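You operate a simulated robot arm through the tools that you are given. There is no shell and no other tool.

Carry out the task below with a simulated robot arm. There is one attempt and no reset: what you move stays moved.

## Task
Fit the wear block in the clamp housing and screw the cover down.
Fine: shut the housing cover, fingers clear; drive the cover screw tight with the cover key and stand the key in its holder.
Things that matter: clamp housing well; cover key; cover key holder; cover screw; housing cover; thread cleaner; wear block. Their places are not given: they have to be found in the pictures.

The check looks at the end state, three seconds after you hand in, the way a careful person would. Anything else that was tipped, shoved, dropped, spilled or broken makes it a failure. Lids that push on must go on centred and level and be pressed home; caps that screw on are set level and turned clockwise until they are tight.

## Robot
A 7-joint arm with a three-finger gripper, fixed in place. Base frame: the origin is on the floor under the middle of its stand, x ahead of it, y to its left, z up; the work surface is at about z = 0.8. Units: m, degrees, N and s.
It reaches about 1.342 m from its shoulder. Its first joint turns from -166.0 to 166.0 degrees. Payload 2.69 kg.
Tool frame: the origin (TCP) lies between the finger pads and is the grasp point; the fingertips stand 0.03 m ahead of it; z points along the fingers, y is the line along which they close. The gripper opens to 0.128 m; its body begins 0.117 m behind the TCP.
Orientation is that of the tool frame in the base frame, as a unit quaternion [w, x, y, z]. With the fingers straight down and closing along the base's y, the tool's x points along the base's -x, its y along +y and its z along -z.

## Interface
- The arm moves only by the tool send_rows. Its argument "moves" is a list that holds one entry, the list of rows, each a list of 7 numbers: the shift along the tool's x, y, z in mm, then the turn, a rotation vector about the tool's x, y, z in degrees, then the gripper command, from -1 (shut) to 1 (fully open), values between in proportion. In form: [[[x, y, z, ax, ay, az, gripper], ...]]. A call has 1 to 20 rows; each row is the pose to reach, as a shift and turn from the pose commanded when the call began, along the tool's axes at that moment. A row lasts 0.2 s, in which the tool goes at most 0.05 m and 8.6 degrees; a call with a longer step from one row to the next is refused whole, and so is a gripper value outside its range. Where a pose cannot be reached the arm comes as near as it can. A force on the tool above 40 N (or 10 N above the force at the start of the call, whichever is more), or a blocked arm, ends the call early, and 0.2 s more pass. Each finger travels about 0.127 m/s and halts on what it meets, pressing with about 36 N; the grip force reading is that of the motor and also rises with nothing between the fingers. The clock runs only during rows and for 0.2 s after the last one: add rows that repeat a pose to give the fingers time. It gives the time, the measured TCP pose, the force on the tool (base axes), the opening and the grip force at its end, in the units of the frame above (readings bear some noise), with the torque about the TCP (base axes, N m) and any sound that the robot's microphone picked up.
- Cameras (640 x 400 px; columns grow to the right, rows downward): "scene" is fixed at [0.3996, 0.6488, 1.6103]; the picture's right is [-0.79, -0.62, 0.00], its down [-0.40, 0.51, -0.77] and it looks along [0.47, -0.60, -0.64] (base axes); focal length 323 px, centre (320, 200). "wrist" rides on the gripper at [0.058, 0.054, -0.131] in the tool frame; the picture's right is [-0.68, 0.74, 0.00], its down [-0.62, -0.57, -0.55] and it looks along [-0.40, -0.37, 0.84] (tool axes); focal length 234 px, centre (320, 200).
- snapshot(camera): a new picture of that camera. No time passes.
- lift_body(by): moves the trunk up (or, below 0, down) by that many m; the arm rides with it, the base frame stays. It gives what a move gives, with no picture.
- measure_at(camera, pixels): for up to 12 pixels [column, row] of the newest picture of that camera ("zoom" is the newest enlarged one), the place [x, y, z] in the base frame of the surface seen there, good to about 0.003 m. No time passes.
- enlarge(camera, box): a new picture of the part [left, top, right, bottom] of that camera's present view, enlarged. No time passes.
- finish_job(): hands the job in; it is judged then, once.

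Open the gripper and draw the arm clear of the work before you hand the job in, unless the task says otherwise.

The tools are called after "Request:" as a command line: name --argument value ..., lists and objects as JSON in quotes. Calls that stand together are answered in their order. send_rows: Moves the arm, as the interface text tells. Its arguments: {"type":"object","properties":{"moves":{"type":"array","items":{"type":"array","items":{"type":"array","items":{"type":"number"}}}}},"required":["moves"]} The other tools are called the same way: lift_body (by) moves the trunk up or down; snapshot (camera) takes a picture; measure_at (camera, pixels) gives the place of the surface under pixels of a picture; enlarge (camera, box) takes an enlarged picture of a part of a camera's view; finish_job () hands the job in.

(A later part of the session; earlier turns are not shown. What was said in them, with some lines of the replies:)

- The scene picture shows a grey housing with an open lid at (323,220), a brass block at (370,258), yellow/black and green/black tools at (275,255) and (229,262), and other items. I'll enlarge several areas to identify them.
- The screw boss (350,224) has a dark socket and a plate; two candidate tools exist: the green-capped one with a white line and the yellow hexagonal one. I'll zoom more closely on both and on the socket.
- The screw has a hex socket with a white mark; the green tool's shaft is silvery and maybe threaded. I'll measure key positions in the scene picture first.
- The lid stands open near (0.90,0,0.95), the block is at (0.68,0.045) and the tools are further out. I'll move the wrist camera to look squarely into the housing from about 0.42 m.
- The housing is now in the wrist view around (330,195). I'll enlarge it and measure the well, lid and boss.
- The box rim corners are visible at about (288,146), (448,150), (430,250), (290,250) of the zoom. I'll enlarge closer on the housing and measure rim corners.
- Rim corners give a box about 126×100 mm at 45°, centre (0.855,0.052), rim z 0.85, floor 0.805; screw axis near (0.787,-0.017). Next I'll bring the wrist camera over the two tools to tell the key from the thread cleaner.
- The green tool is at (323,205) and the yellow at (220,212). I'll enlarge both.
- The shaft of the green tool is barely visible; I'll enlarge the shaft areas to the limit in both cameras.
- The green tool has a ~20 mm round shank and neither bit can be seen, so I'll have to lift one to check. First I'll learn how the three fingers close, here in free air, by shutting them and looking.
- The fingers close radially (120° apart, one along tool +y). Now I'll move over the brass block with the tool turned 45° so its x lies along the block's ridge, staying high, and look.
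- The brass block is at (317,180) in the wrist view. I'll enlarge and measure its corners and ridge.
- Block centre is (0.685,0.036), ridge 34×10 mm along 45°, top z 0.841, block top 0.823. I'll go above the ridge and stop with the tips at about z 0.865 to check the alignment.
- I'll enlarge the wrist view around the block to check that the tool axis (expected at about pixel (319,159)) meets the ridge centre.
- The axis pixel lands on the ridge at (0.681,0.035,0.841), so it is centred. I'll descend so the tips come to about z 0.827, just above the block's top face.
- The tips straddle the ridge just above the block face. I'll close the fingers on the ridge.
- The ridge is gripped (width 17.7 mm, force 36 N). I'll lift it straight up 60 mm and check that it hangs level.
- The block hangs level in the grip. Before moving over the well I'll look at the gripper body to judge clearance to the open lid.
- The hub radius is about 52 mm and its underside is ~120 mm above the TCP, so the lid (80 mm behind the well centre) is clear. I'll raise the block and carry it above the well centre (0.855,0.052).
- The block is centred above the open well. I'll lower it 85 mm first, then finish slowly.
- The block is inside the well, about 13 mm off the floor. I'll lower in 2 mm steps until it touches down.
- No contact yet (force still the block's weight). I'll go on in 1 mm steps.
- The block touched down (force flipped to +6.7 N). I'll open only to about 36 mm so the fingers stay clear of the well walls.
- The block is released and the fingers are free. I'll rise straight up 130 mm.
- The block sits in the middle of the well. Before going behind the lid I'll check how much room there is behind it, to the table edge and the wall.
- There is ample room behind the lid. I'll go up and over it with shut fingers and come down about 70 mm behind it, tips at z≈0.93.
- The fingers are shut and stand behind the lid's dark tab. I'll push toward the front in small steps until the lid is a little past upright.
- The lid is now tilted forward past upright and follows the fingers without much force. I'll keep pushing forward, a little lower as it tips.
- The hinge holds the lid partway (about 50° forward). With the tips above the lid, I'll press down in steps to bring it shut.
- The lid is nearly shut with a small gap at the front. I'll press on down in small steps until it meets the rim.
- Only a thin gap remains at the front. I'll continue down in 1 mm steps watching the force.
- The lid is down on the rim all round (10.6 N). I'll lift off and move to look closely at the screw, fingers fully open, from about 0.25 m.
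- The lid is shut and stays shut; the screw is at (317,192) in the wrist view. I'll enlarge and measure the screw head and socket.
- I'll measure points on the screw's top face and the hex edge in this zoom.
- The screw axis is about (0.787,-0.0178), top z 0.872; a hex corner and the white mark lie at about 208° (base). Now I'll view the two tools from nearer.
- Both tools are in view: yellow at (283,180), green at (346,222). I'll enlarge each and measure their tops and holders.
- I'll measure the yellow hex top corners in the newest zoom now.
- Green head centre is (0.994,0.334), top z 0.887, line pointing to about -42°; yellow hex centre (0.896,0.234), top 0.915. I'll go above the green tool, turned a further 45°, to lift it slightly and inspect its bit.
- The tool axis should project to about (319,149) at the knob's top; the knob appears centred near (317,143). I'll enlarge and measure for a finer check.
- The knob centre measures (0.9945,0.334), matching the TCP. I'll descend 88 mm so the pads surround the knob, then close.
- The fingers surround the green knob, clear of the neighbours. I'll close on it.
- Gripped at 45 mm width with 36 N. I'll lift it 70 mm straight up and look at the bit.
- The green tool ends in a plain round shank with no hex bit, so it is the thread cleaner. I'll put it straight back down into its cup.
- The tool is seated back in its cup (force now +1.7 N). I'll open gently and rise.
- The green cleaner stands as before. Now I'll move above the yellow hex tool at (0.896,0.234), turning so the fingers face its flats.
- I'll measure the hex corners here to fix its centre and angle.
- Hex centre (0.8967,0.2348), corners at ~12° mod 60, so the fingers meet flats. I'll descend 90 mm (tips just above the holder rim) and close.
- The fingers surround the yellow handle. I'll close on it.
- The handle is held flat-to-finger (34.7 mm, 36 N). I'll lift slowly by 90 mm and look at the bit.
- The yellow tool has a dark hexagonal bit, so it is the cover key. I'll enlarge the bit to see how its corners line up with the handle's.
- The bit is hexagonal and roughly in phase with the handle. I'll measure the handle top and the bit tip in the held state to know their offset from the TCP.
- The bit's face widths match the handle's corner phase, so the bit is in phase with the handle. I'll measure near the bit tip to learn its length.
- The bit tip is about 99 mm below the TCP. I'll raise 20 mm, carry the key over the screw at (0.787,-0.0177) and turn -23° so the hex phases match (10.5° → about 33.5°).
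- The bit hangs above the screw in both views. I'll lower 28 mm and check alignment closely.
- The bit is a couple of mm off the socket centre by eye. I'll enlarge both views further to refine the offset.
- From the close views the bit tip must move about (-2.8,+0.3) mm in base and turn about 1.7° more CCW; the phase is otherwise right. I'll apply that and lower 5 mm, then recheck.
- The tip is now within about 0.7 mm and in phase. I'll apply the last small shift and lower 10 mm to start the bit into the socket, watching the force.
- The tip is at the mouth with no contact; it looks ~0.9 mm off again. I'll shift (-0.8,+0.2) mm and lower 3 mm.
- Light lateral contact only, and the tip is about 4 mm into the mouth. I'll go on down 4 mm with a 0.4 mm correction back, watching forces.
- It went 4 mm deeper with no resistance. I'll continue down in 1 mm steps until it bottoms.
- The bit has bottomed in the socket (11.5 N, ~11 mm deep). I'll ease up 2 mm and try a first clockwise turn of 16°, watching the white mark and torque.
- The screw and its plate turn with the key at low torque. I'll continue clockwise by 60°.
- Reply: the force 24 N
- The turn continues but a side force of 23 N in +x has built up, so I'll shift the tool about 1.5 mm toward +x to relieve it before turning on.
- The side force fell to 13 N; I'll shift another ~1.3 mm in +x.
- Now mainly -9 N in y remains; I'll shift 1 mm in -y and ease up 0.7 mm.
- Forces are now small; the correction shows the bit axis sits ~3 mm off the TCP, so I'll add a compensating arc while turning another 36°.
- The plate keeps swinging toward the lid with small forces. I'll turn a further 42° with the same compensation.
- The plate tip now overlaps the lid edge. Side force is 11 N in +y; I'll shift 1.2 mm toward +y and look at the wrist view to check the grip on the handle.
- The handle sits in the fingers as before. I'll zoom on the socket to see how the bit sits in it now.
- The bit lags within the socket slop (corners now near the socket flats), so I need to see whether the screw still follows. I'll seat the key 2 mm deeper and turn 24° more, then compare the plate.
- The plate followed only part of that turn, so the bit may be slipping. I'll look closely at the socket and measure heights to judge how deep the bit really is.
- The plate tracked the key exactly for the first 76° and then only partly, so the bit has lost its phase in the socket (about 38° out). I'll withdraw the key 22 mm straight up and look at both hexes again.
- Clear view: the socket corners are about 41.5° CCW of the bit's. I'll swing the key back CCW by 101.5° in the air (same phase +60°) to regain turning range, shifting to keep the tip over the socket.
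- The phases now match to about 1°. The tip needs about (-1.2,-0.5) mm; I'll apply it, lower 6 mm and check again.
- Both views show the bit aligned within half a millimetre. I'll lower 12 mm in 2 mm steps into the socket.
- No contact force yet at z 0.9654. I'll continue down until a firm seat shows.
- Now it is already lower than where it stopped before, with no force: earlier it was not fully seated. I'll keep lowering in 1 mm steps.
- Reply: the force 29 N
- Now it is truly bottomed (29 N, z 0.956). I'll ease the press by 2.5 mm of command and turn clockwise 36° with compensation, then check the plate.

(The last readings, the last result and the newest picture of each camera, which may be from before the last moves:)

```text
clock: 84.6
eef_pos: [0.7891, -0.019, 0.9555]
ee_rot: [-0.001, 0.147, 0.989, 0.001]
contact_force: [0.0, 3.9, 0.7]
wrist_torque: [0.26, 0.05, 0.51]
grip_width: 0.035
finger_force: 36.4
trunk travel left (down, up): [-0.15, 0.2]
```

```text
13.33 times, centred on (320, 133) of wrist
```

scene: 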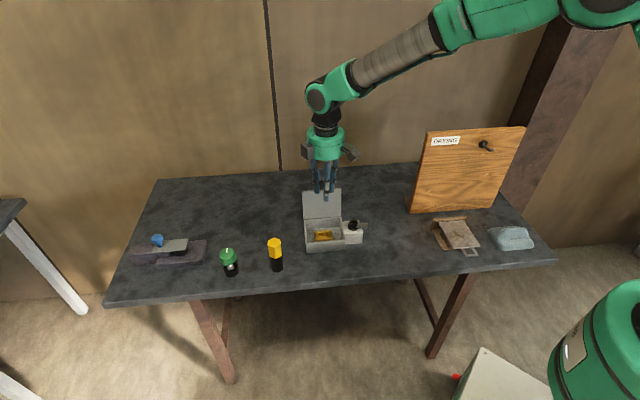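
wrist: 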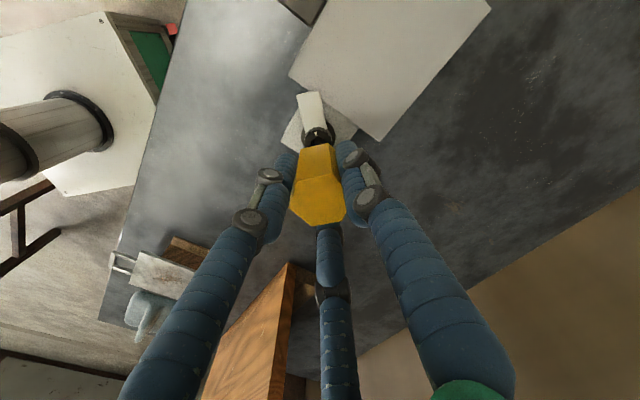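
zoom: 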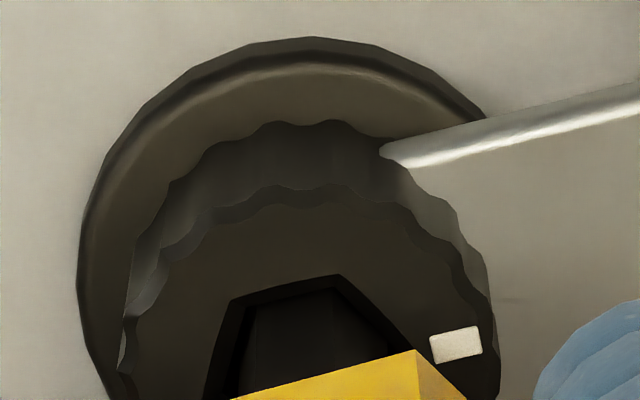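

Now the screw followed fully: the plate points straight over the lid (about 44°) and torque has risen to 0.5 N·m. I'll turn a further 10° slowly to see whether it is tight.

Request:
send_rows --moves '[[[0, -0.1, 0, 0, 0, 2.5, -1], [0, -0.15, 0, 0, 0, 5, -1], [0, -0.2, 0, 0, 0, 7.5, -1], [0, -0.3, 0, 0, 0, 10, -1], [0, -0.3, 0, 0, 0, 10, -1]]]'

Request:
enlarge --camera "scene" --box '[340, 205, 370, 235]'

Request:
enlarge --camera "wrist" --box '[270, 80, 370, 240]'

```text
clock: 85.8
eef_pos: [0.788, -0.0185, 0.9566]
ee_rot: [0.001, 0.232, 0.973, 0.0]
contact_force: [-3.3, 4.4, -4.2]
wrist_torque: [0.18, 0.24, 0.9]
grip_width: 0.0358
finger_force: 35.7
trunk travel left (down, up): [-0.15, 0.2]
```

```text
13.33 times, centred on (355, 220) of scene
```

zoom: 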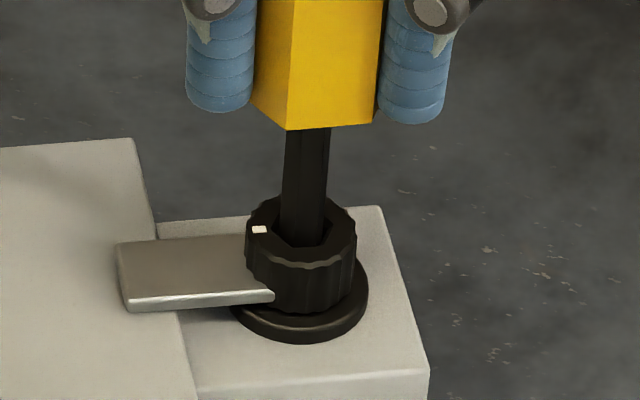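

```text
2.50 times, centred on (320, 160) of wrist
```

zoom: 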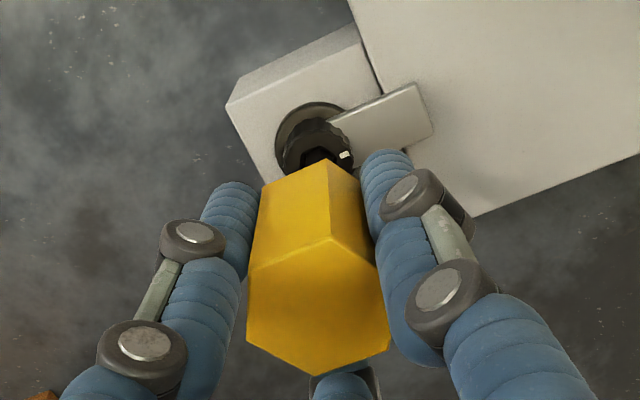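

The plate did not move in that last 10° while torque climbed to 0.9 N·m, so the screw is on its stop. I'll give one more firm 6° nudge to be sure it is tight.

Request:
send_rows --moves '[[[0, 0, 0, 0, 0, 2, -1], [0, 0, 0, 0, 0, 4, -1], [0, 0, 0, 0, 0, 6, -1], [0, 0, 0, 0, 0, 6, -1]]]'

Request:
enlarge --camera "scene" --box '[340, 205, 370, 235]'

Request:
enlarge --camera "wrist" --box '[270, 80, 370, 240]'

```text
clock: 86.8
eef_pos: [0.7884, -0.0191, 0.9592]
ee_rot: [0.001, 0.283, 0.959, 0.0]
contact_force: [-0.8, 1.7, -0.7]
wrist_torque: [0.09, 0.06, -0.01]
grip_width: 0.0361
finger_force: 35.7
trunk travel left (down, up): [-0.15, 0.2]
```

```text
13.33 times, centred on (355, 220) of scene
```

zoom: 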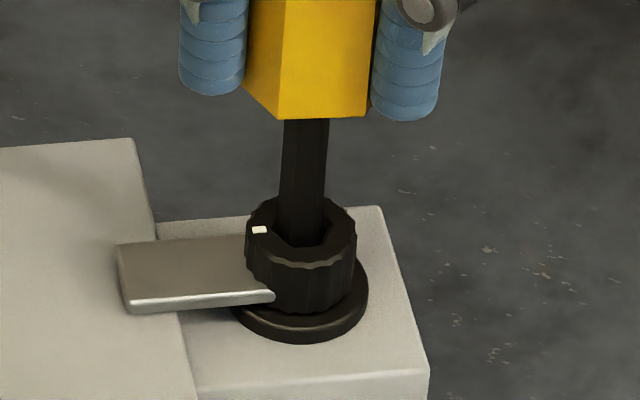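

```text
2.50 times, centred on (320, 160) of wrist
```

zoom: 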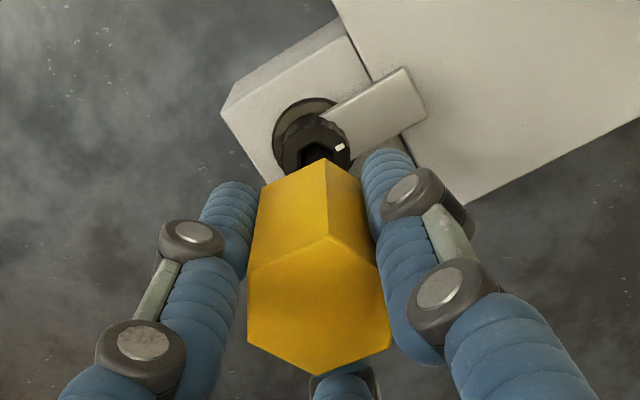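

The torque released as the bit rode up 2.6 mm out of the socket; the screw itself stayed on its stop at ~44°, so it is tight. I'll lift the key straight out.

Request:
send_rows --moves '[[[0, 0, -5, 0, 0, 0, -1], [0, 0, -12, 0, 0, 0, -1], [0, 0, -20, 0, 0, 0, -1], [0, 0, -30, 0, 0, 0, -1], [0, 0, -45, 0, 0, 0, -1], [0, 0, -60, 0, 0, 0, -1], [0, 0, -60, 0, 0, 0, -1]]]'

Request:
enlarge --camera "scene" --box '[310, 170, 390, 250]'

Request:
snapshot --camera "wrist"

```text
clock: 88.4
eef_pos: [0.7865, -0.0191, 1.0172]
ee_rot: [0.0, 0.282, 0.959, 0.0]
contact_force: [-0.8, -0.3, -0.9]
wrist_torque: [0.04, 0.01, 0.0]
grip_width: 0.0361
finger_force: 35.8
trunk travel left (down, up): [-0.15, 0.2]
```

```text
5.00 times, centred on (350, 210) of scene
```

zoom: 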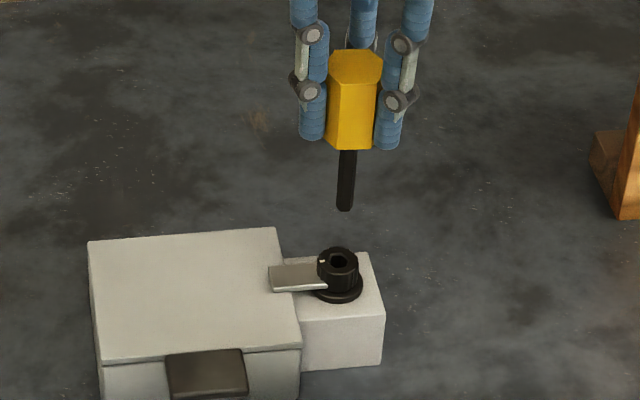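

```text
taken
```

wrist: 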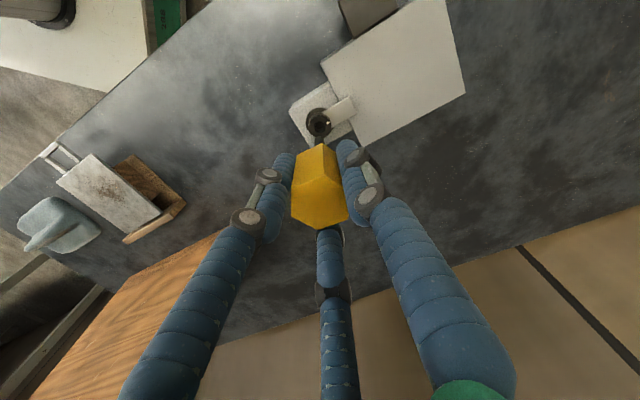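

The plate lies over the lid. I'll zoom to confirm that the screw is fully home and measure plate and lid heights.

Request:
enlarge --camera "scene" --box '[330, 210, 370, 240]'

Request:
measure_at --camera "zoom" --pixels '[[250, 210], [200, 210], [150, 150], [230, 160], [230, 300], [335, 185], [350, 210], [320, 240], [420, 300], [280, 235]]'

Request:
enlarge --camera "wrist" --box '[290, 80, 370, 150]'

```text
13.33 times, centred on (350, 225) of scene
```

zoom: 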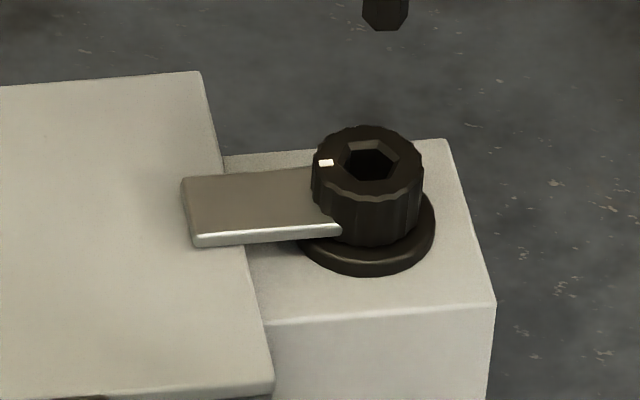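

```text
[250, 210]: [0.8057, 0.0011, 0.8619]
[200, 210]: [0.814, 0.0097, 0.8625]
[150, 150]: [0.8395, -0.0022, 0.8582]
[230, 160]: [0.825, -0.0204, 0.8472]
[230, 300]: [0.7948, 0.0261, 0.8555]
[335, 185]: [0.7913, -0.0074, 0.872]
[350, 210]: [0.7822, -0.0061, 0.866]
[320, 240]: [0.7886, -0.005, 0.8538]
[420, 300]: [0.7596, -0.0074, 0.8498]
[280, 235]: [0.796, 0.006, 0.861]
```

```text
5.71 times, centred on (330, 115) of wrist
```

zoom: 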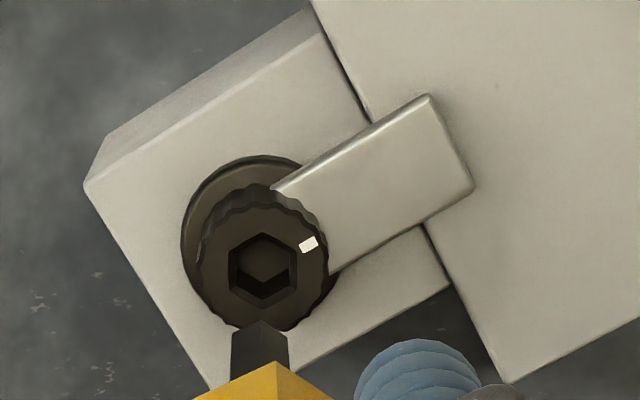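

The plate is over the lid; I'll measure its edges to see its exact angle relative to the lid edge.

Request:
measure_at --camera "zoom" --pixels '[[285, 192], [420, 105], [466, 182], [345, 258], [375, 150], [410, 215], [330, 60], [480, 290], [500, 360], [265, 268], [307, 244], [340, 200]]'

```text
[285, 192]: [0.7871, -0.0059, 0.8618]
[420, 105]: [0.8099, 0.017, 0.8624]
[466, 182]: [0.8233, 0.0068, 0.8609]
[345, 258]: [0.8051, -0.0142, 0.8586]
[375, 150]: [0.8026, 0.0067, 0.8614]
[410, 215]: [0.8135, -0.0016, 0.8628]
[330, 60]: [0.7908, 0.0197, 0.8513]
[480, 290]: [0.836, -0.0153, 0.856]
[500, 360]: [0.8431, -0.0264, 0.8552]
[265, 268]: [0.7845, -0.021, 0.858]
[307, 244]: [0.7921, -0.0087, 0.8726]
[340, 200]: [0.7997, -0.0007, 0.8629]
```

The plate lies at ~46°, square over the lid after a half turn, so the screw is home. Now I'll carry the key back over its holder near (0.897,0.235), tip at about z 0.918.

Request:
send_rows --moves '[[[6, 39, 0, 0, 0, 0, -1], [13, 78, 0, 0, 0, 0, -1], [19, 117, 0, 0, 0, 0, -1], [26, 156, 0, 0, 0, 0, -1], [32, 195, 0, 0, 0, 0, -1], [39, 234, 0, 0, 0, 0, -1], [45, 273, 0, 0, 0, 0, -1], [45, 273, 0, 0, 0, 0, -1], [45, 273, 0, 0, 0, 0, -1]]]'

Request:
snapshot --camera "wrist"

Request:
enlarge --camera "wrist" --box '[295, 95, 345, 155]'

Request:
enlarge --camera "scene" --box '[255, 220, 295, 270]'

```text
clock: 90.4
eef_pos: [0.9002, 0.2334, 1.0181]
ee_rot: [0.0, 0.283, 0.959, 0.001]
contact_force: [-0.3, 0.5, -0.4]
wrist_torque: [0.0, -0.01, -0.02]
grip_width: 0.0357
finger_force: 36.3
trunk travel left (down, up): [-0.15, 0.2]
```

```text
taken
```

wrist: 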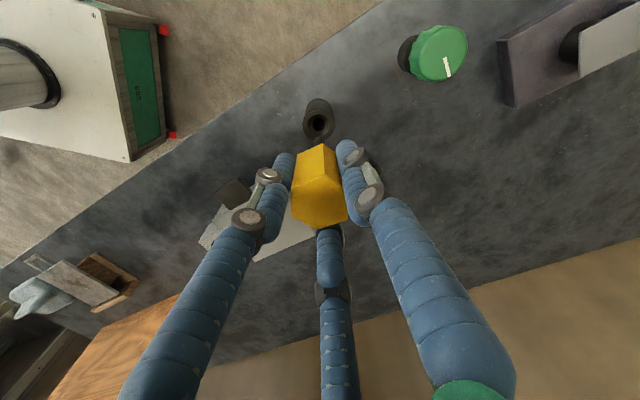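

```text
6.67 times, centred on (320, 125) of wrist
```

zoom: 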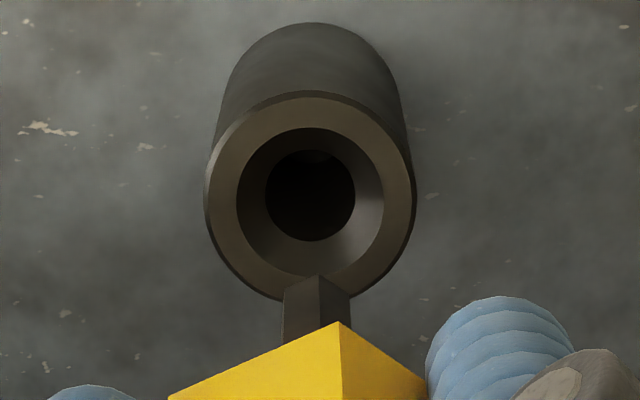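

```text
8.00 times, centred on (275, 245) of scene
```

zoom: 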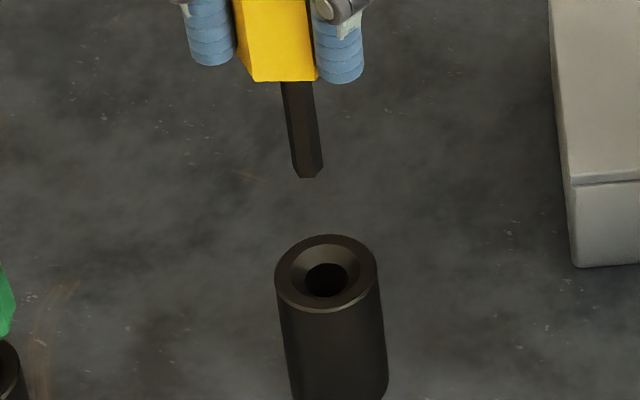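

The tip is on the tool axis; the hole centre is about (-2.2,+1.4) mm from it. I'll shift and lower 42 mm, to just above the rim, and check.

Request:
send_rows --moves '[[[2.6, 0, 0, 0, 0, 0, -1], [2.6, 0, 15, 0, 0, 0, -1], [2.6, 0, 30, 0, 0, 0, -1], [2.6, 0, 42, 0, 0, 0, -1], [2.6, 0, 42, 0, 0, 0, -1], [2.6, 0, 42, 0, 0, 0, -1]]]'

Request:
enlarge --camera "wrist" --box '[295, 105, 345, 165]'

Request:
enlarge --camera "scene" --box '[255, 220, 295, 270]'

```text
clock: 91.8
eef_pos: [0.8957, 0.237, 0.9751]
ee_rot: [0.0, 0.282, 0.959, 0.001]
contact_force: [-0.3, 0.5, -0.9]
wrist_torque: [-0.04, -0.05, -0.01]
grip_width: 0.0356
finger_force: 36.2
trunk travel left (down, up): [-0.15, 0.2]
```

```text
6.67 times, centred on (320, 135) of wrist
```

zoom: 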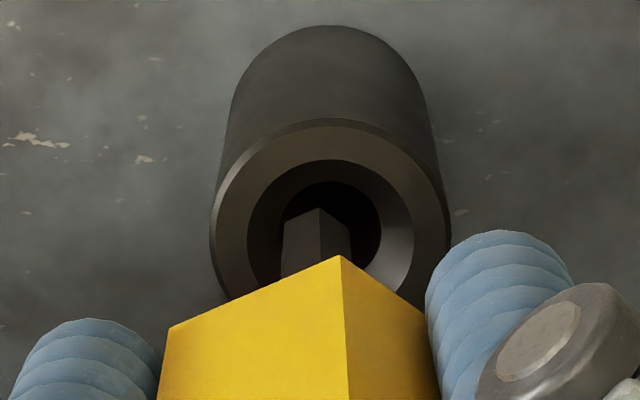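

```text
8.00 times, centred on (275, 245) of scene
```

zoom: 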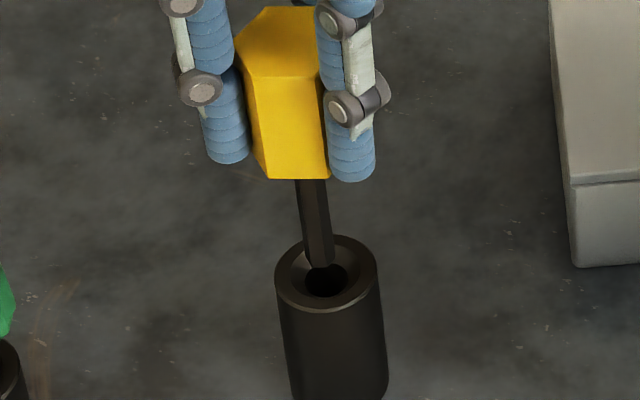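

The arm seems to have still been settling when I measured before. I'll hold still for a second and look again.

Request:
send_rows --moves '[[[0, 0, 0, 0, 0, 0, -1], [0, 0, 0, 0, 0, 0, -1], [0, 0, 0, 0, 0, 0, -1], [0, 0, 0, 0, 0, 0, -1], [0, 0, 0, 0, 0, 0, -1]]]'

Request:
enlarge --camera "wrist" --box '[295, 105, 345, 165]'

Request:
enlarge --camera "scene" --box '[255, 220, 295, 270]'

```text
clock: 93.0
eef_pos: [0.8956, 0.237, 0.9758]
ee_rot: [0.0, 0.282, 0.959, 0.0]
contact_force: [-0.8, 0.0, -0.8]
wrist_torque: [0.0, 0.0, 0.02]
grip_width: 0.0356
finger_force: 36.0
trunk travel left (down, up): [-0.15, 0.2]
```

```text
6.67 times, centred on (320, 135) of wrist
```

zoom: 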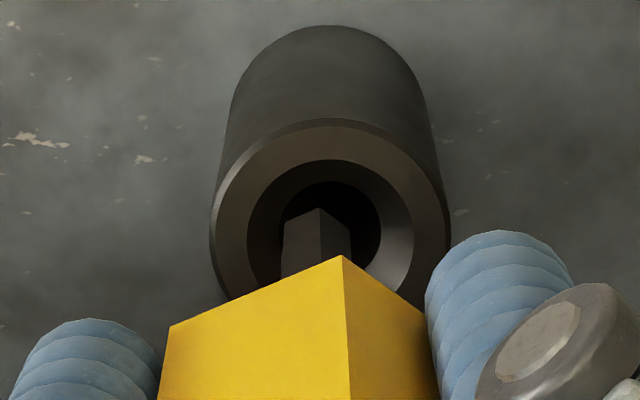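

```text
8.00 times, centred on (275, 245) of scene
```

zoom: 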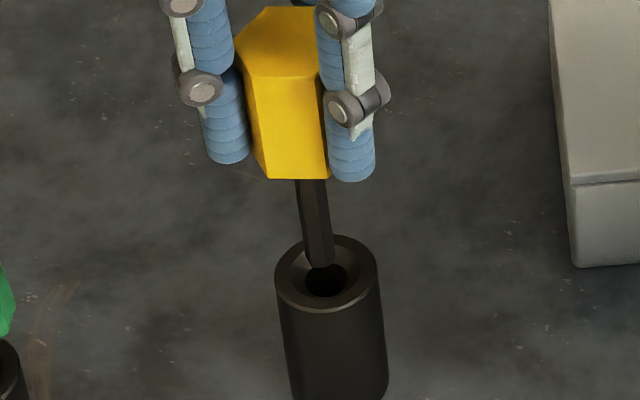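

Combining both views, the tip should move about (+1.3,-2.3) mm to sit over the hole. I'll shift, lower 12 mm into the countersink and look.

Request:
send_rows --moves '[[[-1.2, -0.6, 0, 0, 0, 0, -1], [-2.3, -1.2, 0, 0, 0, 0, -1], [-2.3, -1.2, 4, 0, 0, 0, -1], [-2.3, -1.2, 8, 0, 0, 0, -1], [-2.3, -1.2, 12, 0, 0, 0, -1], [-2.3, -1.2, 12, 0, 0, 0, -1], [-2.3, -1.2, 12, 0, 0, 0, -1]]]'

Request:
enlarge --camera "wrist" --box '[295, 105, 345, 165]'

Request:
enlarge --camera "scene" --box '[265, 235, 290, 260]'

```text
clock: 94.6
eef_pos: [0.8985, 0.2342, 0.9632]
ee_rot: [0.0, 0.282, 0.959, 0.0]
contact_force: [0.4, 0.0, -0.7]
wrist_torque: [0.0, 0.03, 0.02]
grip_width: 0.0358
finger_force: 35.6
trunk travel left (down, up): [-0.15, 0.2]
```

```text
6.67 times, centred on (320, 135) of wrist
```

zoom: 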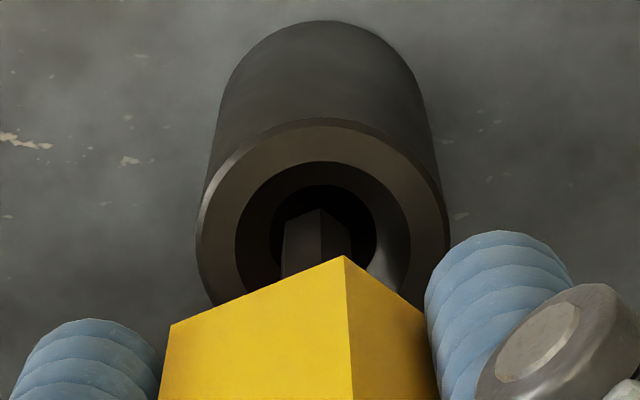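

```text
16.00 times, centred on (278, 248) of scene
```

zoom: 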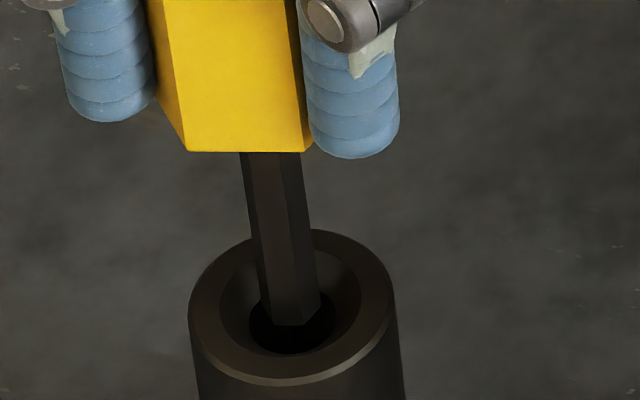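

The bit tip is over the hole in both views (within ~1 mm). I'll nudge 0.5 mm and lower 30 mm into the holder.

Request:
send_rows --moves '[[[-0.3, 0.4, 2, 0, 0, 0, -1], [-0.3, 0.4, 6, 0, 0, 0, -1], [-0.3, 0.4, 12, 0, 0, 0, -1], [-0.3, 0.4, 18, 0, 0, 0, -1], [-0.3, 0.4, 24, 0, 0, 0, -1], [-0.3, 0.4, 30, 0, 0, 0, -1], [-0.3, 0.4, 30, 0, 0, 0, -1]]]'

Request:
enlarge --camera "scene" --box '[255, 215, 300, 275]'

```text
clock: 96.2
eef_pos: [0.896, 0.2343, 0.9332]
ee_rot: [0.0, 0.283, 0.959, 0.0]
contact_force: [-0.5, 0.5, -2.3]
wrist_torque: [0.01, 0.01, 0.01]
grip_width: 0.0356
finger_force: 36.0
trunk travel left (down, up): [-0.15, 0.2]
```

```text
6.67 times, centred on (278, 245) of scene
```

zoom: 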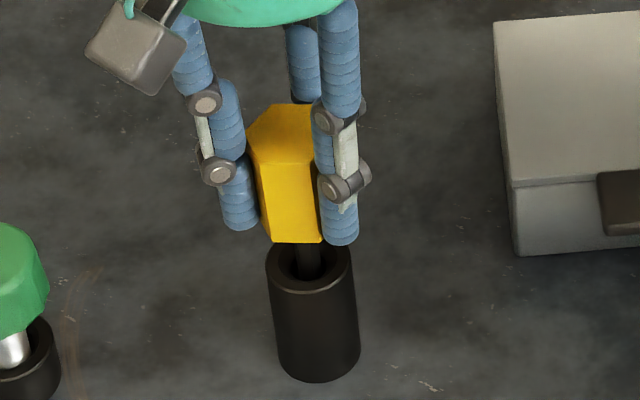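

The bit is sliding into the holder freely. I'll lower a further 26 mm, slowing down near the rim.

Request:
send_rows --moves '[[[0, 0, 6, 0, 0, 0, -1], [0, 0, 12, 0, 0, 0, -1], [0, 0, 18, 0, 0, 0, -1], [0, 0, 22, 0, 0, 0, -1], [0, 0, 25, 0, 0, 0, -1], [0, 0, 27, 0, 0, 0, -1], [0, 0, 27, 0, 0, 0, -1]]]'

Request:
enlarge --camera "scene" --box '[255, 215, 300, 275]'

```text
clock: 97.8
eef_pos: [0.898, 0.2349, 0.9058]
ee_rot: [0.0, 0.282, 0.959, 0.0]
contact_force: [0.0, 0.2, -1.3]
wrist_torque: [0.01, -0.03, 0.0]
grip_width: 0.0356
finger_force: 35.4
trunk travel left (down, up): [-0.15, 0.2]
```

```text
6.67 times, centred on (278, 245) of scene
```

zoom: 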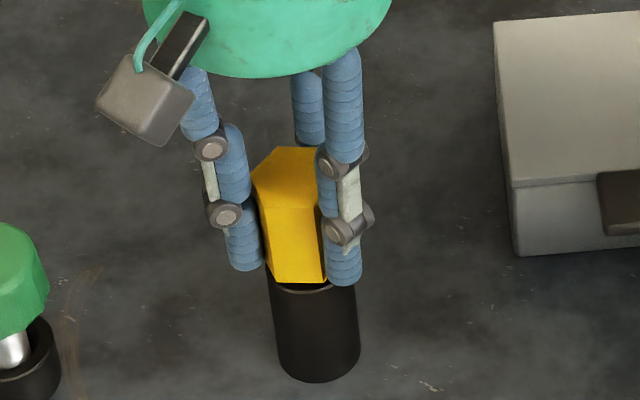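

Only a small gap remains. I'll lower in 1 mm steps until the handle rests.

Request:
send_rows --moves '[[[0, 0, 1, 0, 0, 0, -1], [0, 0, 2, 0, 0, 0, -1], [0, 0, 3, 0, 0, 0, -1], [0, 0, 3, 0, 0, 0, -1]]]'

Request:
enlarge --camera "scene" --box '[262, 235, 292, 265]'

```text
clock: 98.8
eef_pos: [0.8966, 0.2339, 0.9023]
ee_rot: [0.0, 0.282, 0.959, 0.0]
contact_force: [-0.5, -0.1, -0.5]
wrist_torque: [0.01, 0.01, -0.01]
grip_width: 0.0355
finger_force: 36.1
trunk travel left (down, up): [-0.15, 0.2]
```

```text
13.33 times, centred on (277, 250) of scene
```

zoom: 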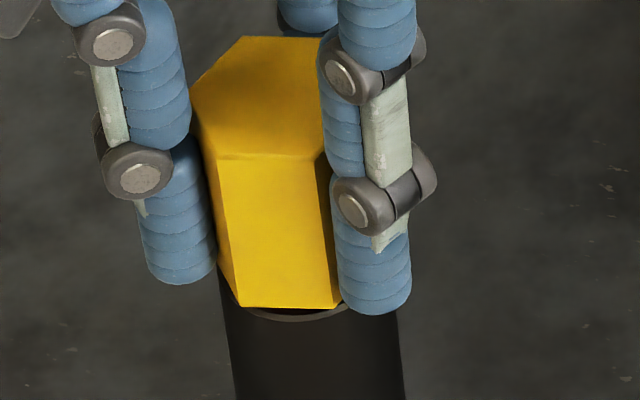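

The handle is at or just above the rim. I'll go on down up to 3 mm more, watching for upward force.

Request:
send_rows --moves '[[[0, 0, 1, 0, 0, 0, -1], [0, 0, 2, 0, 0, 0, -1], [0, 0, 3, 0, 0, 0, -1], [0, 0, 3, 0, 0, 0, -1]]]'

Request:
enlarge --camera "scene" --box '[262, 235, 292, 265]'

```text
clock: 99.8
eef_pos: [0.8982, 0.2347, 0.9014]
ee_rot: [0.001, 0.282, 0.959, 0.0]
contact_force: [-1.8, -0.6, 8.4]
wrist_torque: [-0.08, 0.17, 0.0]
grip_width: 0.0353
finger_force: 36.0
trunk travel left (down, up): [-0.15, 0.2]
```

```text
13.33 times, centred on (277, 250) of scene
```

zoom: 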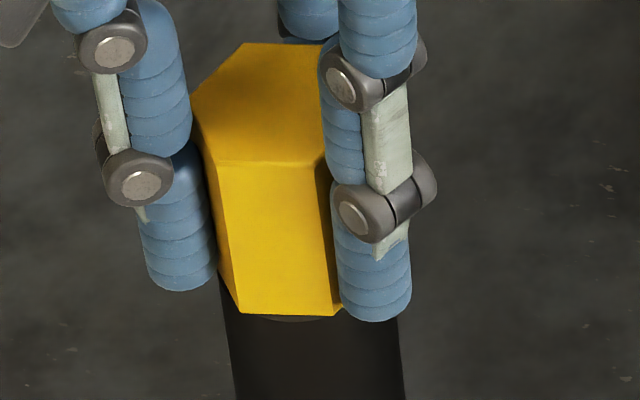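

The handle rests on the rim (+8.4 N). I'll ease 1 mm, open the fingers and check that the key stands.

Request:
send_rows --moves '[[[0, 0, -1, 0, 0, 0, -1], [0, 0, -1, 0, 0, 0, -0.3], [0, 0, -1, 0, 0, 0, 0], [0, 0, -1, 0, 0, 0, 0.25], [0, 0, -1, 0, 0, 0, 0.25], [0, 0, -1, 0, 0, 0, 0.25]]]'

Request:
enlarge --camera "scene" --box '[250, 210, 300, 280]'

Request:
enlarge --camera "wrist" --box '[270, 100, 370, 240]'

```text
clock: 101.2
eef_pos: [0.8973, 0.2336, 0.9013]
ee_rot: [-0.001, 0.282, 0.959, 0.0]
contact_force: [0.1, -0.3, 0.1]
wrist_torque: [-0.02, 0.0, 0.02]
grip_width: 0.0799
finger_force: 0.0
trunk travel left (down, up): [-0.15, 0.2]
```

```text
5.71 times, centred on (275, 245) of scene
```

zoom: 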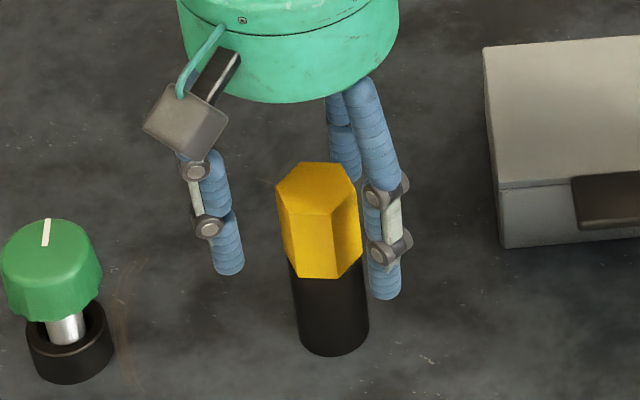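

```text
2.86 times, centred on (320, 170) of wrist
```

zoom: 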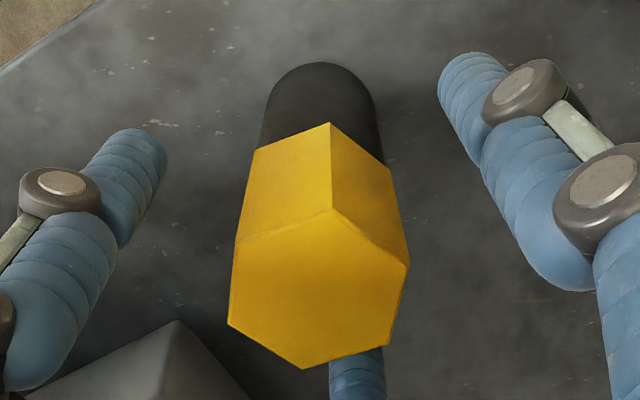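

The key stands in its holder. I'll rise straight up 110 mm and then draw back clear of the work.

Request:
send_rows --moves '[[[0, 0, -15, 0, 0, 0, 0.25], [0, 0, -40, 0, 0, 0, 0.25], [0, 0, -75, 0, 0, 0, 0.25], [0, 0, -110, 0, 0, 0, 0.25], [0, 0, -150, 0, 0, 0, 0.5], [0, 0, -190, 0, 0, 0, 1], [0, 0, -190, 0, 0, 0, 1]]]'

Request:
snapshot --camera "scene"

Request:
enlarge --camera "scene" --box '[255, 220, 300, 280]'

Request:
snapshot --camera "wrist"

```text
clock: 102.8
eef_pos: [0.8984, 0.236, 1.092]
ee_rot: [-0.001, 0.282, 0.959, 0.0]
contact_force: [-0.3, 0.0, 1.5]
wrist_torque: [0.01, -0.04, -0.02]
grip_width: 0.1278
finger_force: 0.1
trunk travel left (down, up): [-0.15, 0.2]
```

```text
taken
```

scene: 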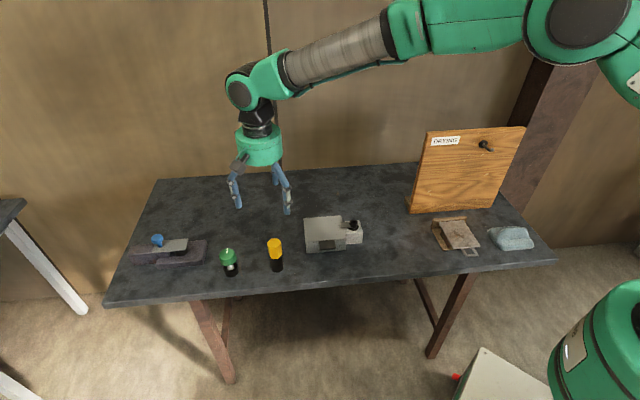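

```text
6.67 times, centred on (278, 250) of scene
```

zoom: 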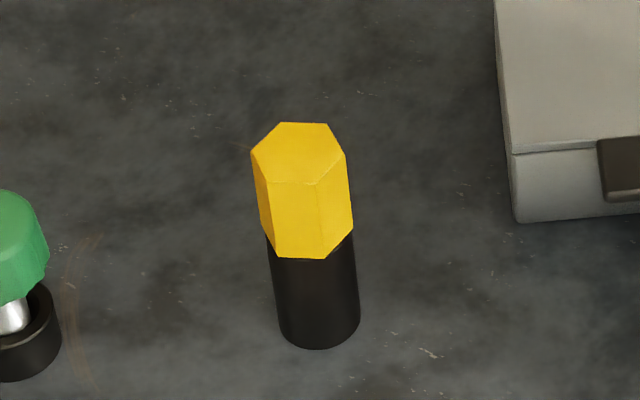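

```text
taken
```

wrist: 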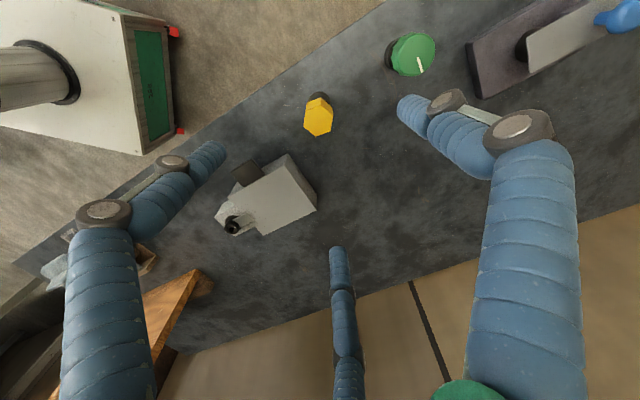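

Everything stands as it should: lid shut with the plate over it, key in its holder, cleaner upright. I'll raise and draw the arm back toward its starting place, then do a last check.

Request:
send_rows --moves '[[[0, 0, -40, 0, 0, 0, 1], [0, 0, -80, 0, 0, 0, 1], [0, 0, -105, 0, 0, 0, 1], [8, -40, -105, 0, 0, -4, 1], [16, -80, -105, 0, 0, -8, 1], [24, -120, -105, 0, 0, -12, 1], [32, -160, -105, 0, 0, -16, 1], [40, -200, -105, 0, 0, -20, 1], [48, -240, -105, 0, 0, -24, 1], [56, -280, -105, 0, 0, -28, 1], [66, -330, -105, 0, 0, -32, 1], [76, -375, -105, 0, 0, -32, 1], [76, -375, -105, 0, 0, -32, 1]]]'

Request:
snapshot --camera "scene"

Request:
enlarge --camera "scene" --box '[290, 200, 380, 265]'

Request:
enlarge --camera "scene" --box '[120, 210, 300, 300]'

```text
refused: row 11 steps farther than a row can; nothing moved
```

```text
taken
```

scene: 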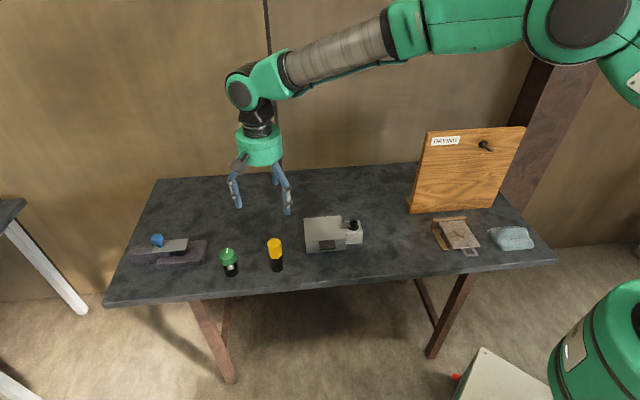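

```text
6.15 times, centred on (335, 232) of scene
```

zoom: 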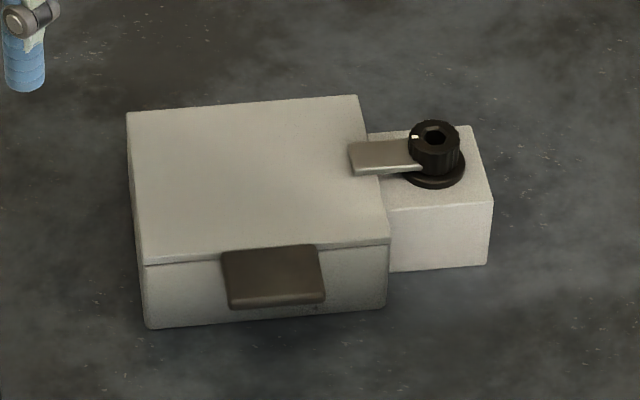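

```text
3.56 times, centred on (210, 255) of scene
```

zoom: 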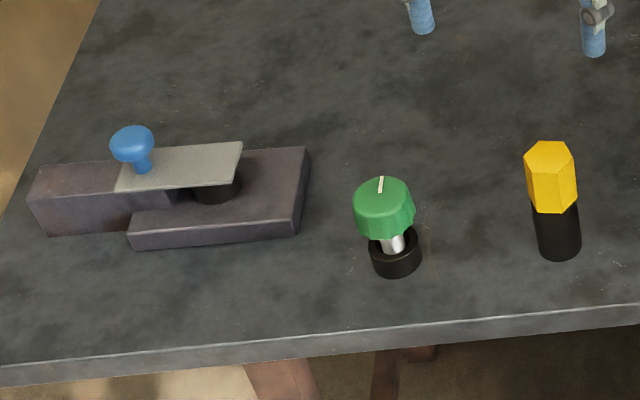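

That call was refused for one over-long step, and nothing moved. The pictures show the lid level with the plate on it; I'll check the key's top corners for level and retreat with smaller steps.

Request:
send_rows --moves '[[[0, 0, -40, 0, 0, 0, 1], [0, 0, -80, 0, 0, 0, 1], [0, 0, -105, 0, 0, 0, 1], [8, -38, -105, 0, 0, -4, 1], [16, -76, -105, 0, 0, -8, 1], [23, -114, -105, 0, 0, -12, 1], [31, -152, -105, 0, 0, -16, 1], [38, -190, -105, 0, 0, -20, 1], [46, -228, -105, 0, 0, -24, 1], [54, -266, -105, 0, 0, -28, 1], [61, -304, -105, 0, 0, -32, 1], [69, -342, -105, 0, 0, -32, 1], [76, -375, -105, 0, 0, -32, 1], [76, -375, -105, 0, 0, -32, 1]]]'

Request:
enlarge --camera "scene" --box '[262, 232, 290, 275]'

Request:
snapshot --camera "scene"

```text
clock: 105.8
eef_pos: [0.63, -0.0393, 1.1962]
ee_rot: [0.0, 0.007, 1.0, 0.0]
contact_force: [-0.2, 0.8, 0.1]
wrist_torque: [0.06, -0.06, -0.02]
grip_width: 0.1279
finger_force: 0.0
trunk travel left (down, up): [-0.15, 0.2]
```

```text
9.30 times, centred on (276, 254) of scene
```

zoom: 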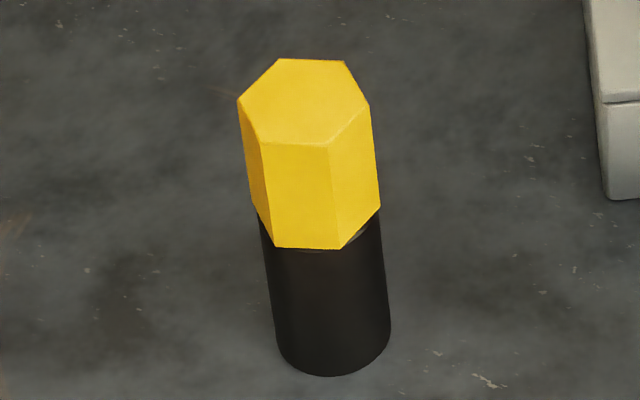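

```text
taken
```

scene: 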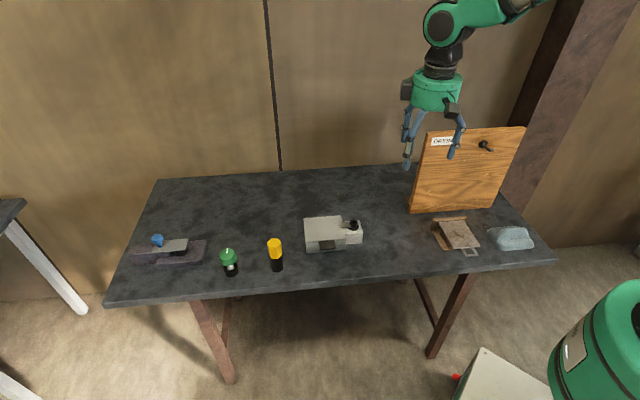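

The arm is back near its start, fingers open. The lid is shut with the screw's plate over it, the key stands upright in its holder, and everything else looks untouched, so I'll hand the job in.

Request:
finish_job

```text
The job is handed in.
```

I fitted the wear block, shut and screwed down the cover, and put the cover key back in its holder, then handed the job in. I haven't seen the check's result.

- **Wear block:** It sits in the middle of the clamp housing well.
- **Cover:** I closed it down onto the rim; the pictures show no gap at the front.
- **Screw:** I turned it clockwise about half a turn, until the plate attached to it lay over the cover. There it stopped moving while the torque rose from about 0.5 to 0.9 N·m. On one last nudge the key rode up out of the socket, but the screw stayed put. I take it as tight against its stop, though I had no torque figure to check against.
- **Key:** The yellow hex-handled tool turned out to be the cover key. It stands upright in its holder.
- **Thread cleaner:** I lifted the green tool to look at its tip, saw it was the thread cleaner, and set it back in its cup.

The first time I put the key in the screw it wasn't fully seated, so it slipped partway through the turn. I took it out, lined it up again and finished the turn. In the last pictures everything else on the table looks as it was, and the arm is drawn back near its start with the gripper open.
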